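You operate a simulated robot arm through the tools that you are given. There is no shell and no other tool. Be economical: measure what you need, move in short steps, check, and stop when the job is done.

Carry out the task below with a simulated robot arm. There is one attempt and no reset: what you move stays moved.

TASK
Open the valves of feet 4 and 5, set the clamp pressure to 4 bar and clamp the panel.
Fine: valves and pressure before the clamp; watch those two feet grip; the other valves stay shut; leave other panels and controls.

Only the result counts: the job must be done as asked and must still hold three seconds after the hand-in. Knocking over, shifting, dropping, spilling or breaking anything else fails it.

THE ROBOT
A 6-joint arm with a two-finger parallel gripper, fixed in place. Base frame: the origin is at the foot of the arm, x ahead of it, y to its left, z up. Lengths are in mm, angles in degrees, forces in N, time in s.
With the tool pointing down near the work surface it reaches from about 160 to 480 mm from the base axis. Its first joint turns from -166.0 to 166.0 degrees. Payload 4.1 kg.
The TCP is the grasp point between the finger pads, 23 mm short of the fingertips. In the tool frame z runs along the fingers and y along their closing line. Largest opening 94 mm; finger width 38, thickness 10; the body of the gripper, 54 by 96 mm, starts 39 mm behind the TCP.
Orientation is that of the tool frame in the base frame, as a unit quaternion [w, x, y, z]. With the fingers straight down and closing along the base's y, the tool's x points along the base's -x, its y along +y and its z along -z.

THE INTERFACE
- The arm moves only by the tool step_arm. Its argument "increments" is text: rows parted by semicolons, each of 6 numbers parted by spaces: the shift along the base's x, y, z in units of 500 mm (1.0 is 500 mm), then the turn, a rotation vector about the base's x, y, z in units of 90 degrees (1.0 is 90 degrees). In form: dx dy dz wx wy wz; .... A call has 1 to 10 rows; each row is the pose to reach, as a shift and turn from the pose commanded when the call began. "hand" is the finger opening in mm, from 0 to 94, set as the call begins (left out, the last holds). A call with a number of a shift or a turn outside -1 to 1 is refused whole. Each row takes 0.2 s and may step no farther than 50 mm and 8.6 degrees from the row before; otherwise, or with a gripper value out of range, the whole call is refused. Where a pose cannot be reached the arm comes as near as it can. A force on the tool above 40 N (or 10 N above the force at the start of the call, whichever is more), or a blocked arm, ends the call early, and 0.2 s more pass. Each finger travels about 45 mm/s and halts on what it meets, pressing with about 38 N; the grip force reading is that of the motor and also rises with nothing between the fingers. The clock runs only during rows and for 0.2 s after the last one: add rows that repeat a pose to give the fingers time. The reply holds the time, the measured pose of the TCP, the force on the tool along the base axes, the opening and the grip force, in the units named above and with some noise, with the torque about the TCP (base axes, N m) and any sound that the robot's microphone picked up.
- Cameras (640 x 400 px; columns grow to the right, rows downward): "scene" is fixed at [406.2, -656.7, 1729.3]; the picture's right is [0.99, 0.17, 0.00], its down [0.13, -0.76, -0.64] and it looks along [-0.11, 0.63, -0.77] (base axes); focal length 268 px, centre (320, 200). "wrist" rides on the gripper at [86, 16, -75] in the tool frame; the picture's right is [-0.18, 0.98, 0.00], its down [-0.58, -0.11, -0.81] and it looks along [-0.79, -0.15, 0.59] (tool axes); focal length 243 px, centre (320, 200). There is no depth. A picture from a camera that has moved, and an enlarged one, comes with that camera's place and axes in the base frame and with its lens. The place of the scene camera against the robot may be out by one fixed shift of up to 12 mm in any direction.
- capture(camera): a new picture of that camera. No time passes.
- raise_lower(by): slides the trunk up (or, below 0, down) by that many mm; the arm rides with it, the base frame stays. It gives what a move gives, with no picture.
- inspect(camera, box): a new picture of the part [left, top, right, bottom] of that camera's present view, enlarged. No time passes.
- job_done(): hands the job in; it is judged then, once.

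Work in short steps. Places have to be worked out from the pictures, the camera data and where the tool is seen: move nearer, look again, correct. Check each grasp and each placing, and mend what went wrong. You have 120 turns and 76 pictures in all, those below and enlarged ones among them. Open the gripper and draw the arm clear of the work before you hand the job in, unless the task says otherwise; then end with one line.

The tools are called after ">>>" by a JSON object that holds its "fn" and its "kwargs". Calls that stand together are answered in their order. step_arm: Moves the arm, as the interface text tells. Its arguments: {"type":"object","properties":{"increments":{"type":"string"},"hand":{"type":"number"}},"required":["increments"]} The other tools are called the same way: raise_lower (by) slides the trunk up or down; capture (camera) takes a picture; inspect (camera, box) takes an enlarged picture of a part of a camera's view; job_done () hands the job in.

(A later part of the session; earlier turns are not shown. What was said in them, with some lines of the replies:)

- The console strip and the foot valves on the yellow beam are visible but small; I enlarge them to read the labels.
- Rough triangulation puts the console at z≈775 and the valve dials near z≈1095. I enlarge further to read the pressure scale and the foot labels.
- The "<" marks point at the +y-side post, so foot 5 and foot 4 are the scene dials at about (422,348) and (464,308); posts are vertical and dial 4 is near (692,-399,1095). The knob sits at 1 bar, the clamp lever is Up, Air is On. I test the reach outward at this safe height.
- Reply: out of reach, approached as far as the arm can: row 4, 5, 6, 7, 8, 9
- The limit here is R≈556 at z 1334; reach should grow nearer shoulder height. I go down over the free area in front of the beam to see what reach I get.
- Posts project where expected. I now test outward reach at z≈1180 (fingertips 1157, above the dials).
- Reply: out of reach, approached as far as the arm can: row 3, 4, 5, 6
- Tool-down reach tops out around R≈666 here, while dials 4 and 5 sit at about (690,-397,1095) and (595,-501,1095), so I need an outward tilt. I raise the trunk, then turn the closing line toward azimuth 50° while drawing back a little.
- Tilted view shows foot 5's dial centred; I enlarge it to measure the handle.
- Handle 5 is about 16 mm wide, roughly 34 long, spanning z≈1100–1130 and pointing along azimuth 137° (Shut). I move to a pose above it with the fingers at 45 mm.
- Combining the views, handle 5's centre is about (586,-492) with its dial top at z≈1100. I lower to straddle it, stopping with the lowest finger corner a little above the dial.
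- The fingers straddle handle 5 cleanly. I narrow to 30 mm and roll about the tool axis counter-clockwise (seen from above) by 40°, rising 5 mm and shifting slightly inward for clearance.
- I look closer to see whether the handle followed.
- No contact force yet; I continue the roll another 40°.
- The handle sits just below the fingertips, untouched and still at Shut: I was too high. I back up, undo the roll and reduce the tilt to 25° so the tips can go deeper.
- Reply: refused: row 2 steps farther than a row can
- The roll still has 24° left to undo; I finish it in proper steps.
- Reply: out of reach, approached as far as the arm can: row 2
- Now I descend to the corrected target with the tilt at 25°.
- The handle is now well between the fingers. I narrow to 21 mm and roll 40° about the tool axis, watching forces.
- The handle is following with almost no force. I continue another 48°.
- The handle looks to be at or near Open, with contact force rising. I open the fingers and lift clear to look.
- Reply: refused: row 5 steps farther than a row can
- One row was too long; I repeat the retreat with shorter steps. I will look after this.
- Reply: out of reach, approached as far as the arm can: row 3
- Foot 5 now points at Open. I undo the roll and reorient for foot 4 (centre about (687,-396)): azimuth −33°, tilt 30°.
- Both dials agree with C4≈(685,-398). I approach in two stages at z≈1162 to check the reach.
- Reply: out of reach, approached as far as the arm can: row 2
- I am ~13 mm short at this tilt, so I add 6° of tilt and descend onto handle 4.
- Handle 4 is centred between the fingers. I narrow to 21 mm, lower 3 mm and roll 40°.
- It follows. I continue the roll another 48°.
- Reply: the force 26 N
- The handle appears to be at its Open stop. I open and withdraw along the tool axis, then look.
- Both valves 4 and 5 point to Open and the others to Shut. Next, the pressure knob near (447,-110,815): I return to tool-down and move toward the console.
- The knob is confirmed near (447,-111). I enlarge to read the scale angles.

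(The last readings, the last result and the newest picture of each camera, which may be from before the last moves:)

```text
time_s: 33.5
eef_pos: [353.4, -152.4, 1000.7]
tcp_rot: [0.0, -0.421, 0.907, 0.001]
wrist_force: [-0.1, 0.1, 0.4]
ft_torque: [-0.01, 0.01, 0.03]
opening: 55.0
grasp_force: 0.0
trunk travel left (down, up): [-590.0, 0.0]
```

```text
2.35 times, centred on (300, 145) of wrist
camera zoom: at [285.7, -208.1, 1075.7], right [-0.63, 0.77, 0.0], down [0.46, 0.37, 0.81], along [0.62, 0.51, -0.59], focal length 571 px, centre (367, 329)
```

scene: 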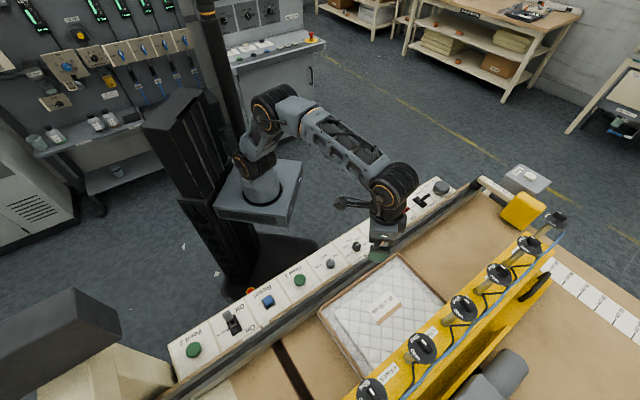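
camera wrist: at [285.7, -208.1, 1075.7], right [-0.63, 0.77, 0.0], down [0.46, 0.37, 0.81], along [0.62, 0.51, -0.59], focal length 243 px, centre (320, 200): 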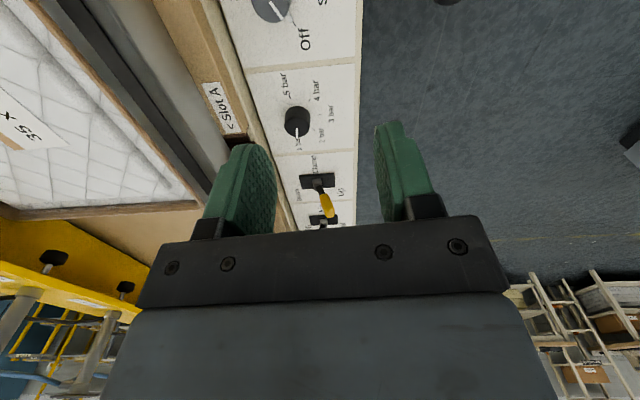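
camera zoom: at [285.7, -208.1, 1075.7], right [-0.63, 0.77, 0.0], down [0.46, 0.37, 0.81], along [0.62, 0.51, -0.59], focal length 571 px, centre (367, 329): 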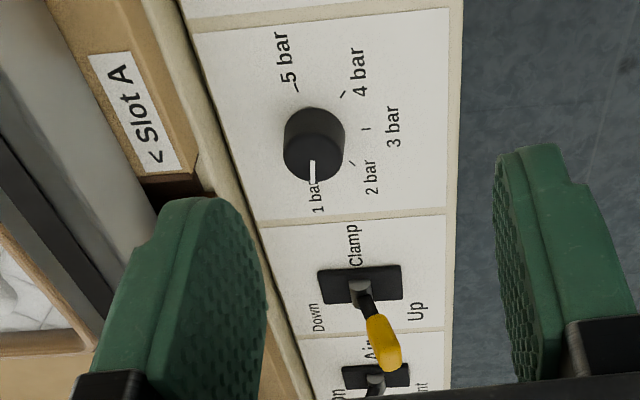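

Scale steps are about 56° with 3 bar facing azimuth ~135°, so 1→4 bar is about +168°; I'll do it in two grips. I turn the tool to −35° while moving above the knob at (450,-107).

>>> {"fn": "step_arm", "kwargs": {"increments": "0.02 0.009 -0.02 0 0 -0.0944;0.04 0.018 -0.04 0 0 -0.1888;0.06 0.027 -0.06 0 0 -0.2832;0.08 0.036 -0.08 0 0 -0.3776;0.1 0.045 -0.1 0 0 -0.472;0.12 0.054 -0.12 0 0 -0.5664;0.14 0.063 -0.14 0 0 -0.6608;0.16 0.072 -0.16 0 0 -0.7552;0.18 0.081 -0.18 0 0 -0.8496;0.194 0.091 -0.2 0 0 -0.944", "hand": 60}}

>>> {"fn": "capture", "kwargs": {"camera": "wrist"}}

>>> {"fn": "inspect", "kwargs": {"camera": "scene", "box": [290, 180, 430, 270]}}

```text
time_s: 35.8
eef_pos: [450.2, -107.5, 901.1]
tcp_rot: [0.0, 0.301, 0.953, 0.001]
wrist_force: [0.3, 0.0, 0.6]
ft_torque: [-0.01, 0.01, 0.0]
opening: 60.0
grasp_force: 0.1
trunk travel left (down, up): [-590.0, 0.0]
```

```text
36 pictures are left
camera wrist: at [388.0, -44.7, 975.1], right [0.72, 0.7, 0.0], down [0.41, -0.43, 0.81], along [0.56, -0.58, -0.59], focal length 243 px, centre (320, 200)
```

wrist: 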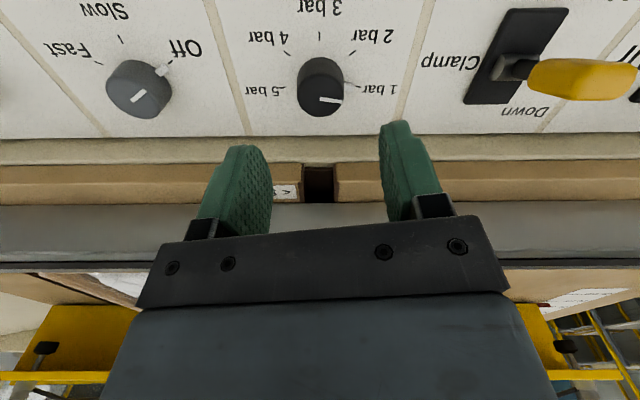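

```text
4.44 times, centred on (360, 225) of scene
camera zoom: at [406.2, -656.7, 1729.3], right [0.99, 0.17, 0.0], down [0.13, -0.76, -0.64], along [-0.11, 0.63, -0.77], focal length 1189 px, centre (142, 89)
```

zoom: 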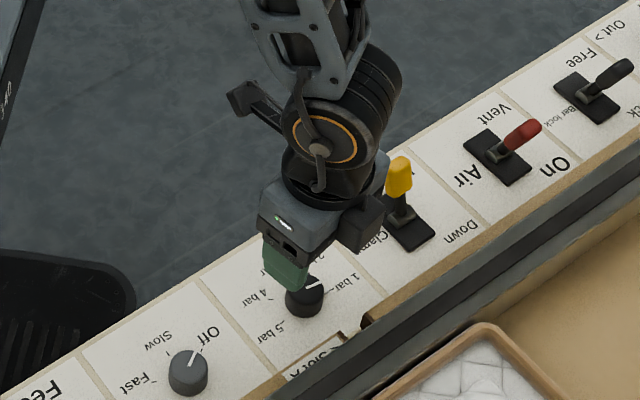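

Triangulating the ticks gives panel z≈802, knob centre (447,-107), top ≈830, steps ≈55°. I lower around the knob with tips stopping ~6 mm above the panel, then close.

>>> {"fn": "step_arm", "kwargs": {"increments": "-0.006 0.001 -0.05 0 0 0;-0.006 0.001 -0.1 0 0 0;-0.006 0.001 -0.138 0 0 0"}}

>>> {"fn": "capture", "kwargs": {"camera": "wrist"}}

```text
time_s: 36.5
eef_pos: [445.6, -108.4, 833.1]
tcp_rot: [-0.001, 0.301, 0.954, 0.002]
wrist_force: [0.4, -0.3, -0.3]
ft_torque: [0.0, 0.01, 0.03]
opening: 60.0
grasp_force: 0.1
trunk travel left (down, up): [-590.0, 0.0]
```

```text
34 pictures are left
camera wrist: at [383.3, -44.9, 908.2], right [0.72, 0.7, 0.0], down [0.41, -0.42, 0.81], along [0.56, -0.58, -0.59], focal length 243 px, centre (320, 200)
```

wrist: 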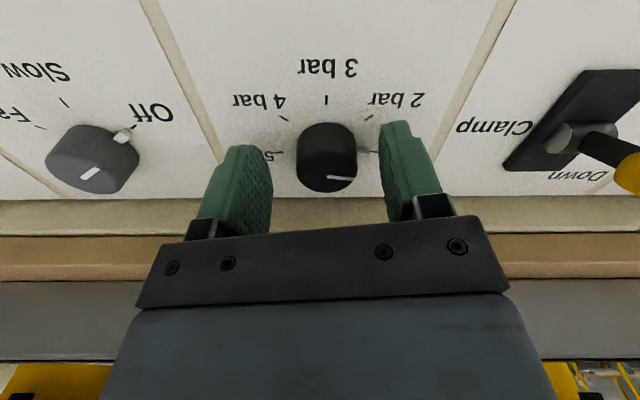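

The knob is ~3 mm toward the right finger; I nudge and close on it.

>>> {"fn": "step_arm", "kwargs": {"increments": "0.004 0.004 -0.002 0 0 0;0.004 0.004 -0.002 0 0 0;0.004 0.004 -0.002 0 0 0;0.004 0.004 -0.002 0 0 0", "hand": 22}}

```text
time_s: 37.5
eef_pos: [447.4, -107.2, 832.8]
tcp_rot: [-0.001, 0.301, 0.954, 0.001]
wrist_force: [0.4, -2.2, -3.0]
ft_torque: [-0.15, -0.14, -0.02]
opening: 32.5
grasp_force: 45.1
trunk travel left (down, up): [-590.0, 0.0]
```

Gripped at 32.5 mm with little side force. I turn +82.5°.

>>> {"fn": "step_arm", "kwargs": {"increments": "0 0 0 0 0 0.0917;0 0 0 0 0 0.1833;0 0 0 0 0 0.275;0 0 0 0 0 0.3667;0 0 0 0 0 0.4583;0 0 0 0 0 0.55;0 0 0 0 0 0.6417;0 0 0 0 0 0.7333;0 0 0 0 0 0.825;0 0 0 0 0 0.9167"}}

>>> {"fn": "inspect", "kwargs": {"camera": "wrist", "box": [200, 60, 440, 210]}}

```text
time_s: 38.9
eef_pos: [446.5, -110.9, 832.8]
tcp_rot: [-0.003, -0.084, 0.996, 0.003]
wrist_force: [-13.9, -37.9, 1.7]
ft_torque: [-1.12, 0.13, -0.14]
opening: 32.3
grasp_force: 45.3
trunk travel left (down, up): [-590.0, 0.0]
stopped in row 6: the force on the tool passed its limit at 42 N (the readings are from after the stop); the commanded pose is now the measured one
```

```text
2.67 times, centred on (320, 135) of wrist
camera zoom: at [358.8, -108.9, 907.2], right [0.02, 1.0, 0.0], down [0.59, -0.01, 0.8], along [0.8, -0.01, -0.59], focal length 647 px, centre (320, 373)
```

zoom: 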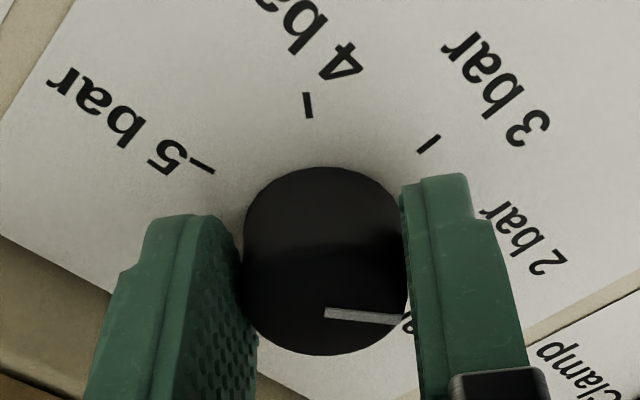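

Side load stopped the turn after 45°: my grip axis is offset from the knob axis. I check the residual force with a hold.

>>> {"fn": "step_arm", "kwargs": {"increments": "0 0 0 0 0 0"}}

```text
time_s: 39.3
eef_pos: [447.0, -109.6, 831.4]
tcp_rot: [-0.002, -0.085, 0.996, 0.002]
wrist_force: [-13.7, -43.6, 4.0]
ft_torque: [-1.13, 0.67, -0.21]
opening: 32.4
grasp_force: 45.1
trunk travel left (down, up): [-590.0, 0.0]
```

Force is still −44 N in y, so I ease the tool toward −y.

>>> {"fn": "step_arm", "kwargs": {"increments": "-0.002 -0.004 0 0 0 0;-0.003 -0.008 0 0 0 0"}}

```text
time_s: 39.9
eef_pos: [446.8, -111.5, 833.1]
tcp_rot: [-0.001, -0.087, 0.996, 0.002]
wrist_force: [-5.5, -17.5, -2.4]
ft_torque: [-0.14, -0.48, -0.07]
opening: 32.0
grasp_force: 45.7
trunk travel left (down, up): [-590.0, 0.0]
```

Moving that way relieves it; I go a bit further, then release to recentre and look at the pointer.

>>> {"fn": "step_arm", "kwargs": {"increments": "0 -0.005 0 0 0 0"}}

>>> {"fn": "step_arm", "kwargs": {"increments": "0 0 0 0 0 0;0 0 0 0 0 0;0 0 0 0 0 0", "hand": 60}}

>>> {"fn": "inspect", "kwargs": {"camera": "wrist", "box": [200, 60, 440, 210]}}

```text
time_s: 40.3
eef_pos: [448.4, -110.1, 832.4]
tcp_rot: [0.0, -0.086, 0.996, 0.001]
wrist_force: [1.7, 5.3, -6.3]
ft_torque: [0.56, -1.12, 0.03]
opening: 32.5
grasp_force: 44.3
trunk travel left (down, up): [-590.0, 0.0]
```

```text
time_s: 41.1
eef_pos: [446.7, -112.6, 832.5]
tcp_rot: [-0.001, -0.085, 0.996, 0.001]
wrist_force: [-0.1, -0.1, -1.2]
ft_torque: [0.0, 0.01, -0.02]
opening: 60.0
grasp_force: 0.1
trunk travel left (down, up): [-590.0, 0.0]
```

```text
2.67 times, centred on (320, 135) of wrist
camera zoom: at [358.1, -110.9, 907.6], right [0.02, 1.0, 0.0], down [0.59, -0.01, 0.8], along [0.8, -0.01, -0.59], focal length 647 px, centre (320, 373)
```

zoom: 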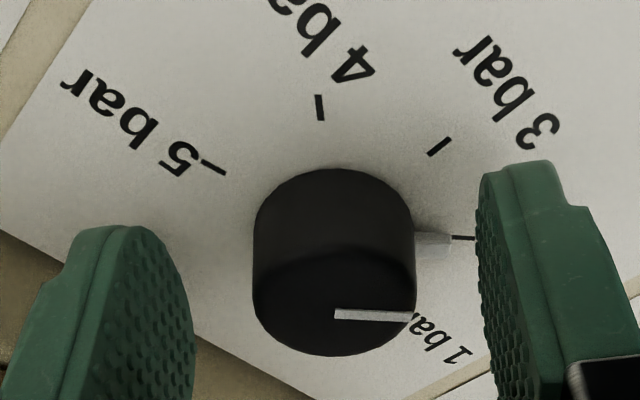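

The pointer now sits around 2 bar. From the readings the knob axis is near (450,-110); I recentre there and re-grip.

>>> {"fn": "step_arm", "kwargs": {"increments": "0.007 0.005 0 0 0 0;0.007 0.005 0 0 0 0;0.007 0.005 0 0 0 0;0.007 0.005 0 0 0 0;0.007 0.005 0 0 0 0", "hand": 22}}

```text
time_s: 42.3
eef_pos: [451.1, -109.8, 833.3]
tcp_rot: [-0.002, -0.085, 0.996, 0.0]
wrist_force: [2.4, -1.8, 0.3]
ft_torque: [-0.04, -0.23, -0.01]
opening: 32.2
grasp_force: 45.4
trunk travel left (down, up): [-590.0, 0.0]
```

Very little side force. I turn +55° from here.

>>> {"fn": "step_arm", "kwargs": {"increments": "0 0 0 0 0 0.0873;0 0 0 0 0 0.1746;0 0 0 0 0 0.2619;0 0 0 0 0 0.3492;0 0 0 0 0 0.4365;0 0 0 0 0 0.5238;0 0 0 0 0 0.6111"}}

```text
time_s: 43.9
eef_pos: [451.0, -110.9, 834.3]
tcp_rot: [0.0, -0.537, 0.844, -0.002]
wrist_force: [6.1, -14.1, 26.6]
ft_torque: [-0.1, -0.23, -0.08]
opening: 32.4
grasp_force: 45.3
trunk travel left (down, up): [-590.0, 0.0]
```

Turned with moderate load. I release and look at the pointer.

>>> {"fn": "step_arm", "kwargs": {"increments": "0 0 0 0 0 0;0 0 0 0 0 0;0 0 0 0 0 0", "hand": 60}}

>>> {"fn": "inspect", "kwargs": {"camera": "wrist", "box": [200, 60, 440, 210]}}

```text
time_s: 44.7
eef_pos: [450.5, -110.4, 831.8]
tcp_rot: [-0.002, -0.536, 0.845, 0.001]
wrist_force: [-0.7, -0.8, -1.3]
ft_torque: [-0.02, 0.0, 0.0]
opening: 59.9
grasp_force: 0.1
trunk travel left (down, up): [-590.0, 0.0]
```

```text
2.67 times, centred on (320, 135) of wrist
camera zoom: at [398.5, -180.5, 906.6], right [-0.81, 0.59, 0.0], down [0.35, 0.48, 0.8], along [0.47, 0.65, -0.6], focal length 647 px, centre (320, 373)
```

zoom: 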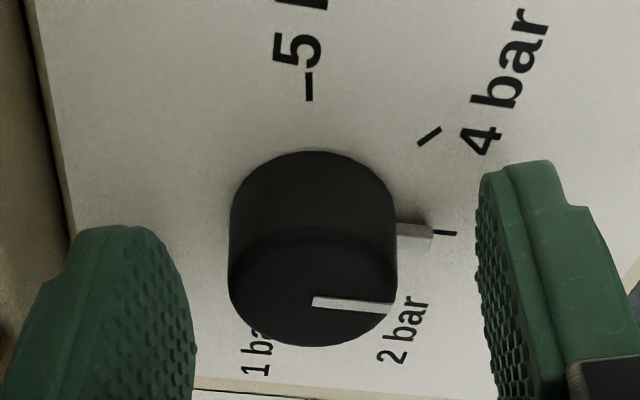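

The pointer is at 3 bar. I turn the open gripper back 55°, re-grip and turn once more.

>>> {"fn": "step_arm", "kwargs": {"increments": "0 0 0 0 0 -0.0873;0 0 0 0 0 -0.1746;0 0 0 0 0 -0.2619;0 0 0 0 0 -0.3492;0 0 0 0 0 -0.4365;0 0 0 0 0 -0.5238;0 0 0 0 0 -0.6111"}}

>>> {"fn": "step_arm", "kwargs": {"increments": "0 0 0 0 0 0;0 0 0 0 0 0;0 0 0 0 0 0;0 0 0 0 0 0;0 0 0 0 0 0", "hand": 22}}

>>> {"fn": "step_arm", "kwargs": {"increments": "0 0 0 0 0 0.0873;0 0 0 0 0 0.1746;0 0 0 0 0 0.2619;0 0 0 0 0 0.3492;0 0 0 0 0 0.4365;0 0 0 0 0 0.5238;0 0 0 0 0 0.6111"}}

>>> {"fn": "step_arm", "kwargs": {"increments": "0 0 0 0 0 0;0 0 0 0 0 0;0 0 0 0 0 0", "hand": 60}}

>>> {"fn": "inspect", "kwargs": {"camera": "wrist", "box": [200, 60, 440, 210]}}

```text
time_s: 46.3
eef_pos: [449.8, -111.4, 831.7]
tcp_rot: [-0.002, -0.083, 0.997, 0.001]
wrist_force: [0.4, 0.5, 0.7]
ft_torque: [-0.01, -0.03, -0.01]
opening: 60.0
grasp_force: 0.0
trunk travel left (down, up): [-590.0, 0.0]
```

```text
time_s: 47.5
eef_pos: [449.4, -110.6, 831.4]
tcp_rot: [-0.001, -0.084, 0.996, 0.001]
wrist_force: [-0.4, 8.3, 0.3]
ft_torque: [0.23, 0.06, 0.02]
opening: 32.7
grasp_force: 44.9
trunk travel left (down, up): [-590.0, 0.0]
```

```text
time_s: 49.1
eef_pos: [451.1, -110.6, 832.9]
tcp_rot: [-0.001, -0.537, 0.844, -0.002]
wrist_force: [5.5, 2.1, 6.0]
ft_torque: [0.49, -0.48, -0.03]
opening: 32.7
grasp_force: 45.3
trunk travel left (down, up): [-590.0, 0.0]
```

```text
time_s: 49.9
eef_pos: [450.3, -110.9, 831.3]
tcp_rot: [-0.002, -0.536, 0.845, 0.001]
wrist_force: [1.2, 0.6, -0.3]
ft_torque: [0.0, 0.02, 0.01]
opening: 60.1
grasp_force: 0.1
trunk travel left (down, up): [-590.0, 0.0]
```

```text
2.67 times, centred on (320, 135) of wrist
camera zoom: at [398.4, -181.6, 906.7], right [-0.81, 0.59, 0.0], down [0.35, 0.48, 0.8], along [0.47, 0.65, -0.59], focal length 647 px, centre (320, 373)
```

zoom: 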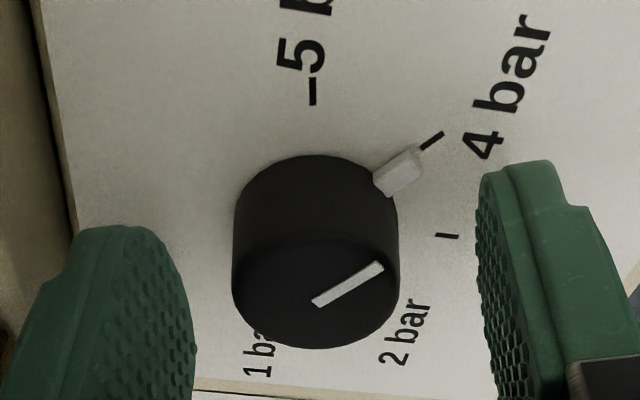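

The pressure is exactly at 4 bar. I lift off and look at the clamp lever ahead.

>>> {"fn": "step_arm", "kwargs": {"increments": "0 0 0.09 0 0 0;0 0 0.18 0 0 0;0 0 0.22 0 0 0"}}

>>> {"fn": "capture", "kwargs": {"camera": "wrist"}}

```text
time_s: 50.7
eef_pos: [447.6, -113.2, 941.4]
tcp_rot: [-0.002, -0.536, 0.844, 0.001]
wrist_force: [-0.3, -0.3, -0.5]
ft_torque: [0.05, -0.01, -0.02]
opening: 60.0
grasp_force: 0.0
trunk travel left (down, up): [-590.0, 0.0]
```

```text
29 pictures are left
camera wrist: at [396.1, -183.2, 1017.3], right [-0.81, 0.59, 0.0], down [0.35, 0.48, 0.8], along [0.47, 0.65, -0.6], focal length 243 px, centre (320, 200)
```

wrist: 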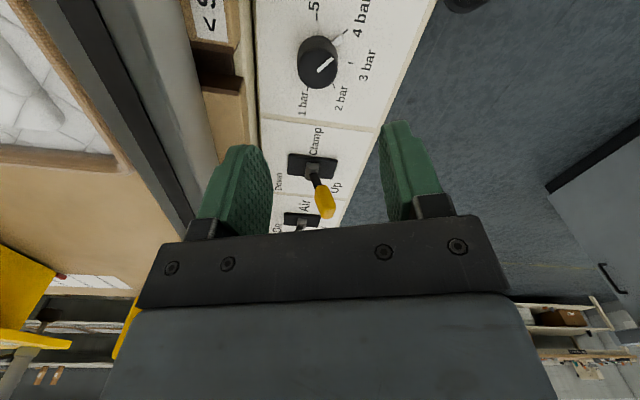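

The lever pivots at about (529,-13,808) with its tip near (515,-3,870), leaning to Up. I close the fingers and move to the Up side of it, turning so a finger's flat face will push toward Down.

>>> {"fn": "step_arm", "kwargs": {"increments": "0 0.07 0 0 0 -0.05;0.01 0.14 0 0 0 -0.1;0.04 0.2 0 0 0 -0.15;0.085 0.262 0 0 0 -0.2;0.085 0.262 0 0 0 -0.2", "hand": 0}}

>>> {"fn": "capture", "kwargs": {"camera": "wrist"}}

>>> {"fn": "inspect", "kwargs": {"camera": "scene", "box": [320, 170, 460, 260]}}

```text
time_s: 51.9
eef_pos: [495.2, 21.6, 942.9]
tcp_rot: [-0.003, -0.396, 0.918, 0.0]
wrist_force: [-0.1, 0.0, -0.3]
ft_torque: [0.0, 0.02, -0.01]
opening: 0.0
grasp_force: 37.7
trunk travel left (down, up): [-590.0, 0.0]
```

```text
28 pictures are left
camera wrist: at [424.4, -29.7, 1017.3], right [-0.59, 0.81, 0.0], down [0.48, 0.35, 0.8], along [0.65, 0.47, -0.59], focal length 243 px, centre (320, 200)
```

wrist: 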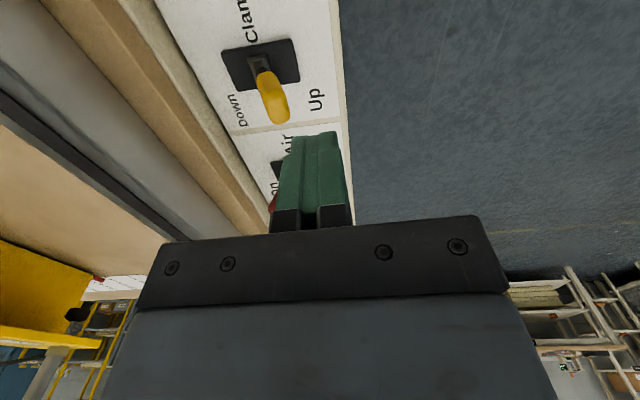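

```text
4.44 times, centred on (390, 215) of scene
camera zoom: at [406.2, -656.7, 1729.3], right [0.99, 0.17, 0.0], down [0.13, -0.76, -0.64], along [-0.11, 0.63, -0.77], focal length 1189 px, centre (9, 133)
```

zoom: 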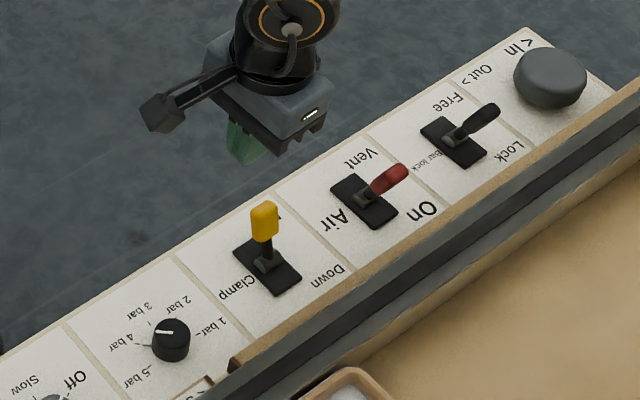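

Refined lever tip is (521,2,867), which lies directly along my push direction, ~19 mm clear of the finger. I descend to z≈860.

>>> {"fn": "step_arm", "kwargs": {"increments": "0 0 -0.08 0 0 0;0 0 -0.164 0 0 0;0 0 -0.164 0 0 0"}}

>>> {"fn": "capture", "kwargs": {"camera": "wrist"}}

>>> {"fn": "inspect", "kwargs": {"camera": "scene", "box": [320, 250, 520, 400]}}

```text
time_s: 52.7
eef_pos: [495.7, 21.0, 857.9]
tcp_rot: [-0.001, -0.396, 0.918, 0.0]
wrist_force: [-0.4, -0.1, 1.3]
ft_torque: [0.0, 0.02, -0.01]
opening: 0.1
grasp_force: 37.7
trunk travel left (down, up): [-590.0, 0.0]
```

```text
26 pictures are left
camera wrist: at [424.2, -30.3, 932.0], right [-0.59, 0.81, 0.0], down [0.48, 0.35, 0.8], along [0.65, 0.47, -0.59], focal length 243 px, centre (320, 200)
```

wrist: 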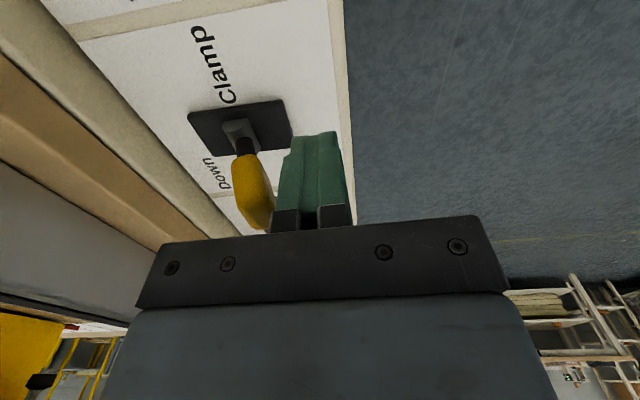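

```text
2.67 times, centred on (420, 325) of scene
camera zoom: at [406.2, -656.7, 1729.3], right [0.99, 0.17, 0.0], down [0.13, -0.76, -0.64], along [-0.11, 0.63, -0.77], focal length 714 px, centre (53, -133)
```

zoom: 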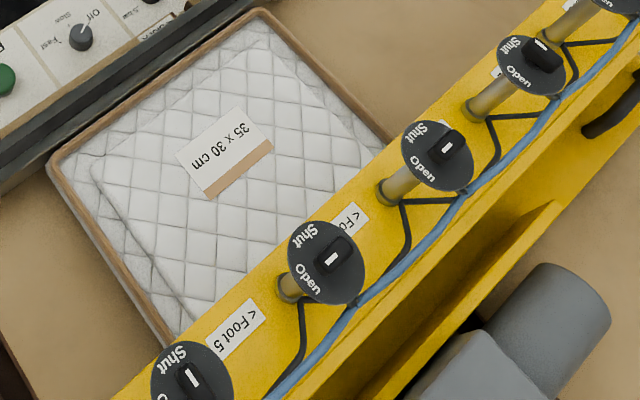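

The finger stands beside the lever. I push toward Down in small steps.

>>> {"fn": "step_arm", "kwargs": {"increments": "0.015 -0.014 0 0 0 0;0.029 -0.027 0 0 0 0;0.044 -0.041 0 0 0 0;0.058 -0.055 0 0 0 0;0.073 -0.068 0 0 0 0"}}

>>> {"fn": "capture", "kwargs": {"camera": "wrist"}}

```text
time_s: 53.9
eef_pos: [525.8, -9.6, 859.4]
tcp_rot: [-0.005, -0.397, 0.918, 0.002]
wrist_force: [-15.8, 22.5, 3.6]
ft_torque: [0.36, 0.3, -0.18]
opening: 0.0
grasp_force: 37.8
trunk travel left (down, up): [-590.0, 0.0]
```

```text
24 pictures are left
camera wrist: at [455.1, -61.4, 934.7], right [-0.59, 0.81, 0.01], down [0.49, 0.35, 0.8], along [0.64, 0.48, -0.6], focal length 243 px, centre (320, 200)
```

wrist: 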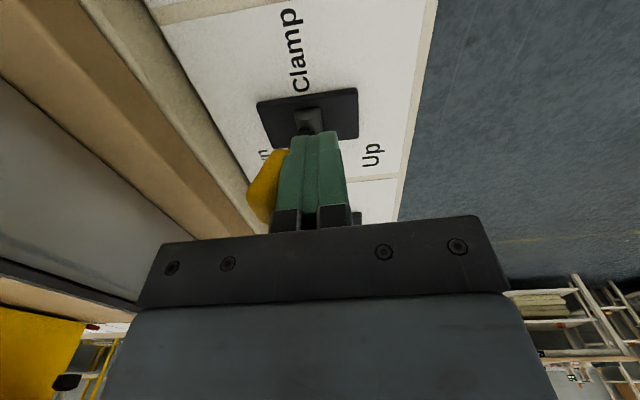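

The lever has come past upright with ~27 N resistance; I push a further 14 mm.

>>> {"fn": "step_arm", "kwargs": {"increments": "0.01 -0.009 0 0 0 0;0.02 -0.019 0 0 0 0"}}

>>> {"fn": "inspect", "kwargs": {"camera": "scene", "box": [320, 170, 460, 260]}}

```text
time_s: 54.2
eef_pos: [524.8, -10.3, 857.6]
tcp_rot: [-0.008, -0.396, 0.918, 0.003]
wrist_force: [-11.1, 30.0, 12.6]
ft_torque: [0.41, 0.25, -0.15]
opening: 0.1
grasp_force: 37.8
trunk travel left (down, up): [-590.0, 0.0]
stopped in row 1: the force on the tool passed its limit at 45 N (the readings are from after the stop); the commanded pose is now the measured one
```

```text
4.44 times, centred on (390, 215) of scene
camera zoom: at [406.2, -656.7, 1729.3], right [0.99, 0.17, 0.0], down [0.13, -0.76, -0.64], along [-0.11, 0.63, -0.77], focal length 1189 px, centre (9, 133)
```

zoom: 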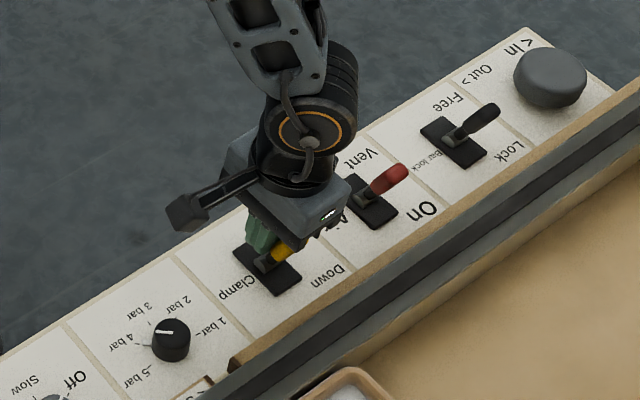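

The lever now leans like the red one and resists hard: likely its end stop. I back off and check lever and feet.

>>> {"fn": "step_arm", "kwargs": {"increments": "-0.03 0.028 0 0 0 0;-0.07 0.065 0 0 0 0;-0.09 0.084 0.06 0 0 0;-0.11 0.1 0.14 0 0 0"}}

>>> {"fn": "inspect", "kwargs": {"camera": "scene", "box": [320, 170, 460, 260]}}

>>> {"fn": "inspect", "kwargs": {"camera": "scene", "box": [320, 250, 520, 400]}}

```text
time_s: 55.2
eef_pos: [470.5, 36.4, 929.6]
tcp_rot: [-0.008, -0.394, 0.919, 0.004]
wrist_force: [0.0, -0.6, 0.0]
ft_torque: [0.03, -0.01, 0.01]
opening: 0.1
grasp_force: 37.7
trunk travel left (down, up): [-590.0, 0.0]
```

```text
4.44 times, centred on (390, 215) of scene
camera zoom: at [406.2, -656.7, 1729.3], right [0.99, 0.17, 0.0], down [0.13, -0.76, -0.64], along [-0.11, 0.63, -0.77], focal length 1189 px, centre (9, 133)
```

zoom: 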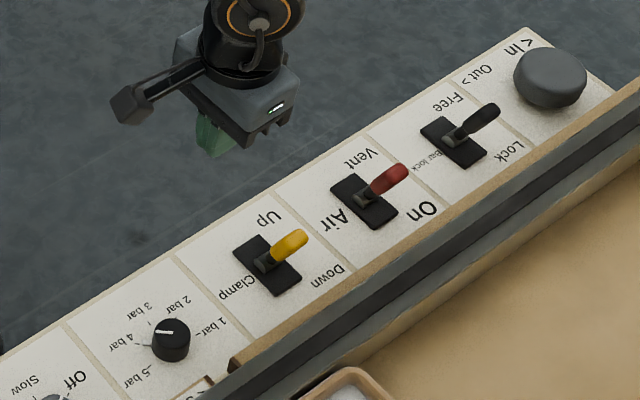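

```text
2.67 times, centred on (420, 325) of scene
camera zoom: at [406.2, -656.7, 1729.3], right [0.99, 0.17, 0.0], down [0.13, -0.76, -0.64], along [-0.11, 0.63, -0.77], focal length 714 px, centre (53, -133)
```

zoom: 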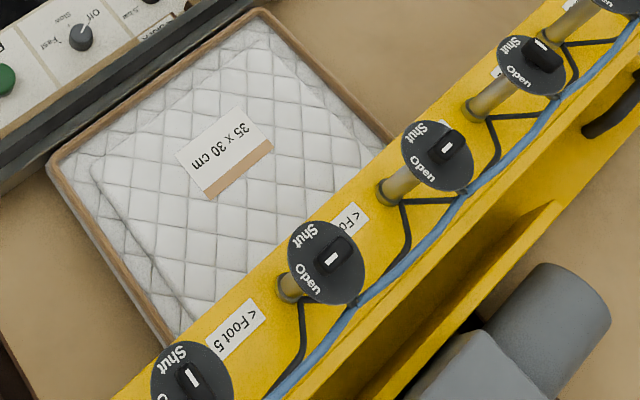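

The clamp lever is Down. To watch the feet, which are on the beam's console side, I turn the wrist camera toward the beam over the panel.

>>> {"fn": "step_arm", "kwargs": {"increments": "0 -0.03 0.02 0 0 -0.0944;0 -0.06 0.04 0 0 -0.1888;0 -0.1 0.06 0 0 -0.2832;0 -0.14 0.08 0 0 -0.3776;0 -0.18 0.1 0 0 -0.472;0 -0.22 0.12 0 0 -0.5664;0 -0.26 0.12 0 0 -0.6608;0 -0.3 0.12 0 0 -0.7552;0 -0.34 0.12 0 0 -0.8496;0.01 -0.38 0.12 0 0 -0.944"}}

>>> {"fn": "capture", "kwargs": {"camera": "wrist"}}

```text
time_s: 57.4
eef_pos: [479.8, -154.8, 989.6]
tcp_rot: [-0.003, 0.33, 0.944, 0.008]
wrist_force: [-0.3, -0.3, 0.1]
ft_torque: [-0.02, -0.04, -0.01]
opening: 0.0
grasp_force: 38.3
trunk travel left (down, up): [-590.0, 0.0]
```

```text
20 pictures are left
camera wrist: at [420.7, -89.2, 1065.2], right [0.76, 0.65, 0.01], down [0.39, -0.46, 0.8], along [0.53, -0.6, -0.6], focal length 243 px, centre (320, 200)
```

wrist: 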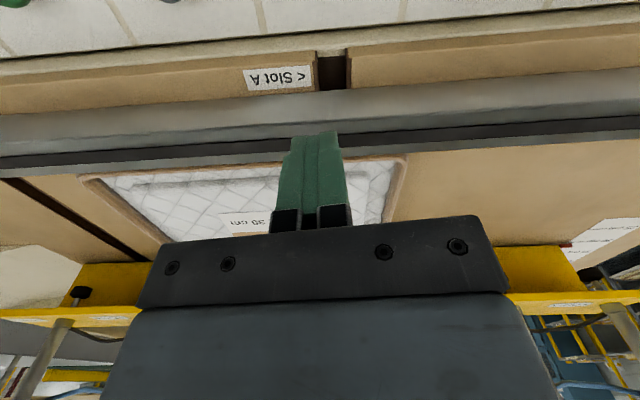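

The gripper hides the feet; I tilt the tool outward 35° so the camera looks level at the beam.

>>> {"fn": "step_arm", "kwargs": {"increments": "-0.02 0.0 0 -0.051 -0.059 0;-0.04 0.0 0 -0.102 -0.118 0;-0.06 0 0 -0.153 -0.176 0;-0.08 -0.01 0 -0.204 -0.235 0;-0.1 -0.02 0 -0.255 -0.294 0"}}

>>> {"fn": "capture", "kwargs": {"camera": "wrist"}}

```text
time_s: 58.6
eef_pos: [430.4, -165.7, 988.6]
tcp_rot: [0.236, 0.321, 0.911, -0.106]
wrist_force: [0.3, 0.4, 0.0]
ft_torque: [-0.01, 0.03, 0.02]
opening: 0.1
grasp_force: 38.5
out of reach, approached as far as the arm can: row 4, 5
trunk travel left (down, up): [-590.0, 0.0]
```

```text
19 pictures are left
camera wrist: at [355.1, -81.1, 1009.1], right [0.75, 0.66, 0.05], down [0.04, -0.12, 0.99], along [0.66, -0.74, -0.11], focal length 243 px, centre (320, 200)
```

wrist: 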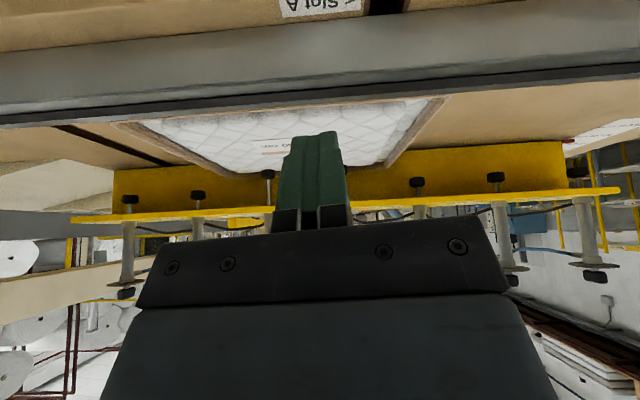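

>>> {"fn": "inspect", "kwargs": {"camera": "wrist", "box": [80, 120, 600, 300]}}

>>> {"fn": "inspect", "kwargs": {"camera": "wrist", "box": [180, 130, 360, 240]}}

```text
1.23 times, centred on (340, 210) of wrist
camera zoom: at [355.1, -81.1, 1009.1], right [0.75, 0.66, 0.05], down [0.04, -0.12, 0.99], along [0.66, -0.74, -0.11], focal length 299 px, centre (295, 188)
```

zoom: 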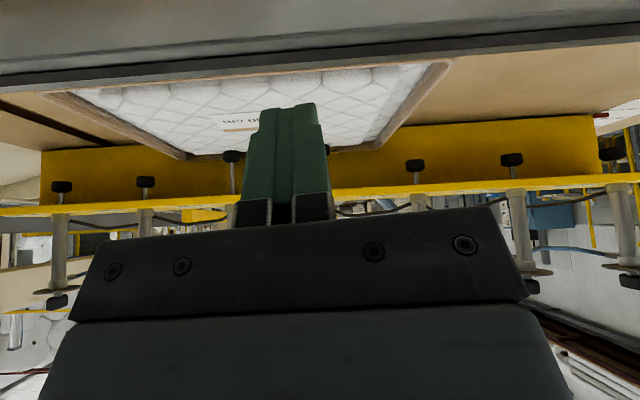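

```text
3.56 times, centred on (270, 185) of wrist
camera zoom: at [355.1, -81.1, 1009.1], right [0.75, 0.66, 0.05], down [0.04, -0.12, 0.99], along [0.66, -0.74, -0.11], focal length 863 px, centre (498, 253)
```

zoom: 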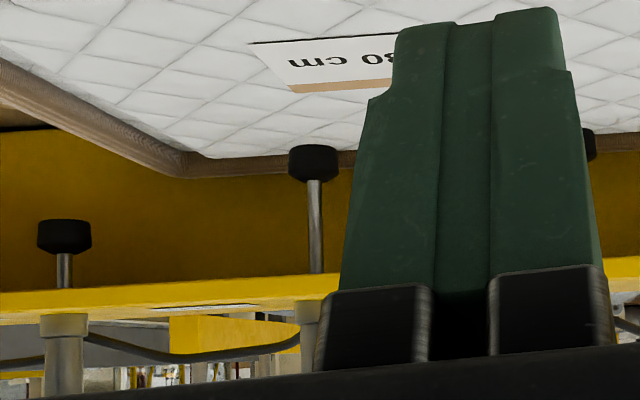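

Foot 5 has come down onto the panel edge while foot 6 stayed up; foot 4 is half hidden at the same extended height. I shift sideways to see it properly.

>>> {"fn": "step_arm", "kwargs": {"increments": "-0.06 -0.06 0 0 0 0;-0.12 -0.12 0 0 0 0"}}

>>> {"fn": "inspect", "kwargs": {"camera": "wrist", "box": [300, 110, 560, 240]}}

>>> {"fn": "inspect", "kwargs": {"camera": "scene", "box": [320, 200, 600, 400]}}

```text
time_s: 59.2
eef_pos: [373.4, -226.6, 987.5]
tcp_rot: [0.235, 0.321, 0.911, -0.107]
wrist_force: [1.0, 0.4, -1.0]
ft_torque: [0.02, 0.02, 0.03]
opening: 0.0
grasp_force: 37.7
trunk travel left (down, up): [-590.0, 0.0]
```

```text
2.46 times, centred on (430, 175) of wrist
camera zoom: at [297.4, -141.5, 1008.5], right [0.75, 0.66, 0.05], down [0.04, -0.12, 0.99], along [0.66, -0.74, -0.11], focal length 597 px, centre (49, 262)
```

zoom: 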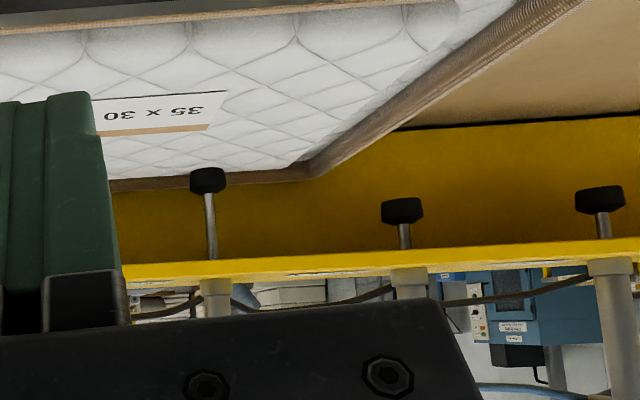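

```text
2.00 times, centred on (460, 300) of scene
camera zoom: at [406.2, -656.7, 1729.3], right [0.99, 0.17, 0.0], down [0.13, -0.76, -0.64], along [-0.11, 0.63, -0.77], focal length 535 px, centre (40, 0)
```

zoom: 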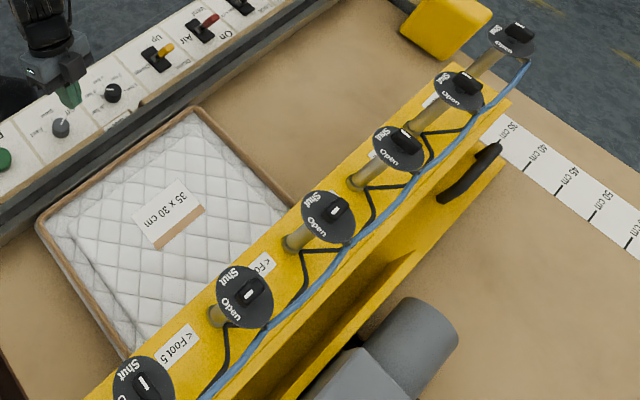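

Feet 4 and 5 both press the panel edge while 3, 2 and 6 stay retracted; valves, pressure and lever are as set. I open the gripper and draw the arm up and back.

>>> {"fn": "step_arm", "kwargs": {"increments": "-0.03 0.02 0.06 0 0 0;-0.06 0.04 0.14 0 0 0;-0.1 0.06 0.22 0 0 0;-0.14 0.08 0.3 0 0 0", "hand": 60}}

>>> {"fn": "capture", "kwargs": {"camera": "scene"}}

```text
time_s: 60.2
eef_pos: [301.3, -184.6, 1142.7]
tcp_rot: [0.235, 0.318, 0.912, -0.109]
wrist_force: [0.2, -0.1, 0.9]
ft_torque: [-0.05, -0.02, -0.05]
opening: 60.0
grasp_force: 0.2
out of reach, approached as far as the arm can: row 3, 4
trunk travel left (down, up): [-590.0, 0.0]
```

```text
14 pictures are left
```

scene: 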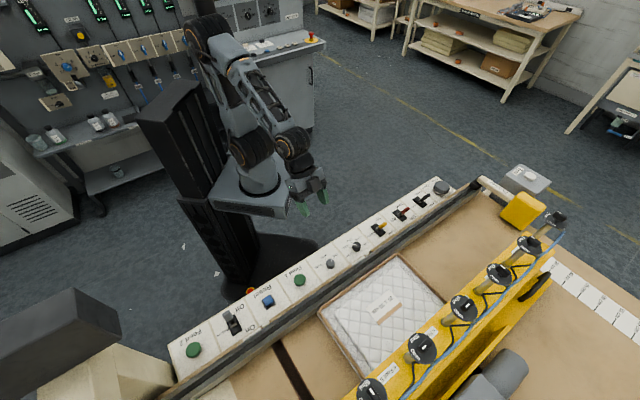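

The arm is clear and everything is in the required state, so I hand in.

>>> {"fn": "job_done", "kwargs": {}}

```text
The job is handed in.
```

Valves 4 and 5 are open, pressure is at 4 bar and the clamp lever is Down; feet 4 and 5 are down on the panel edge, feet 2, 3 and 6 stayed up, and I turned no other valve or control.
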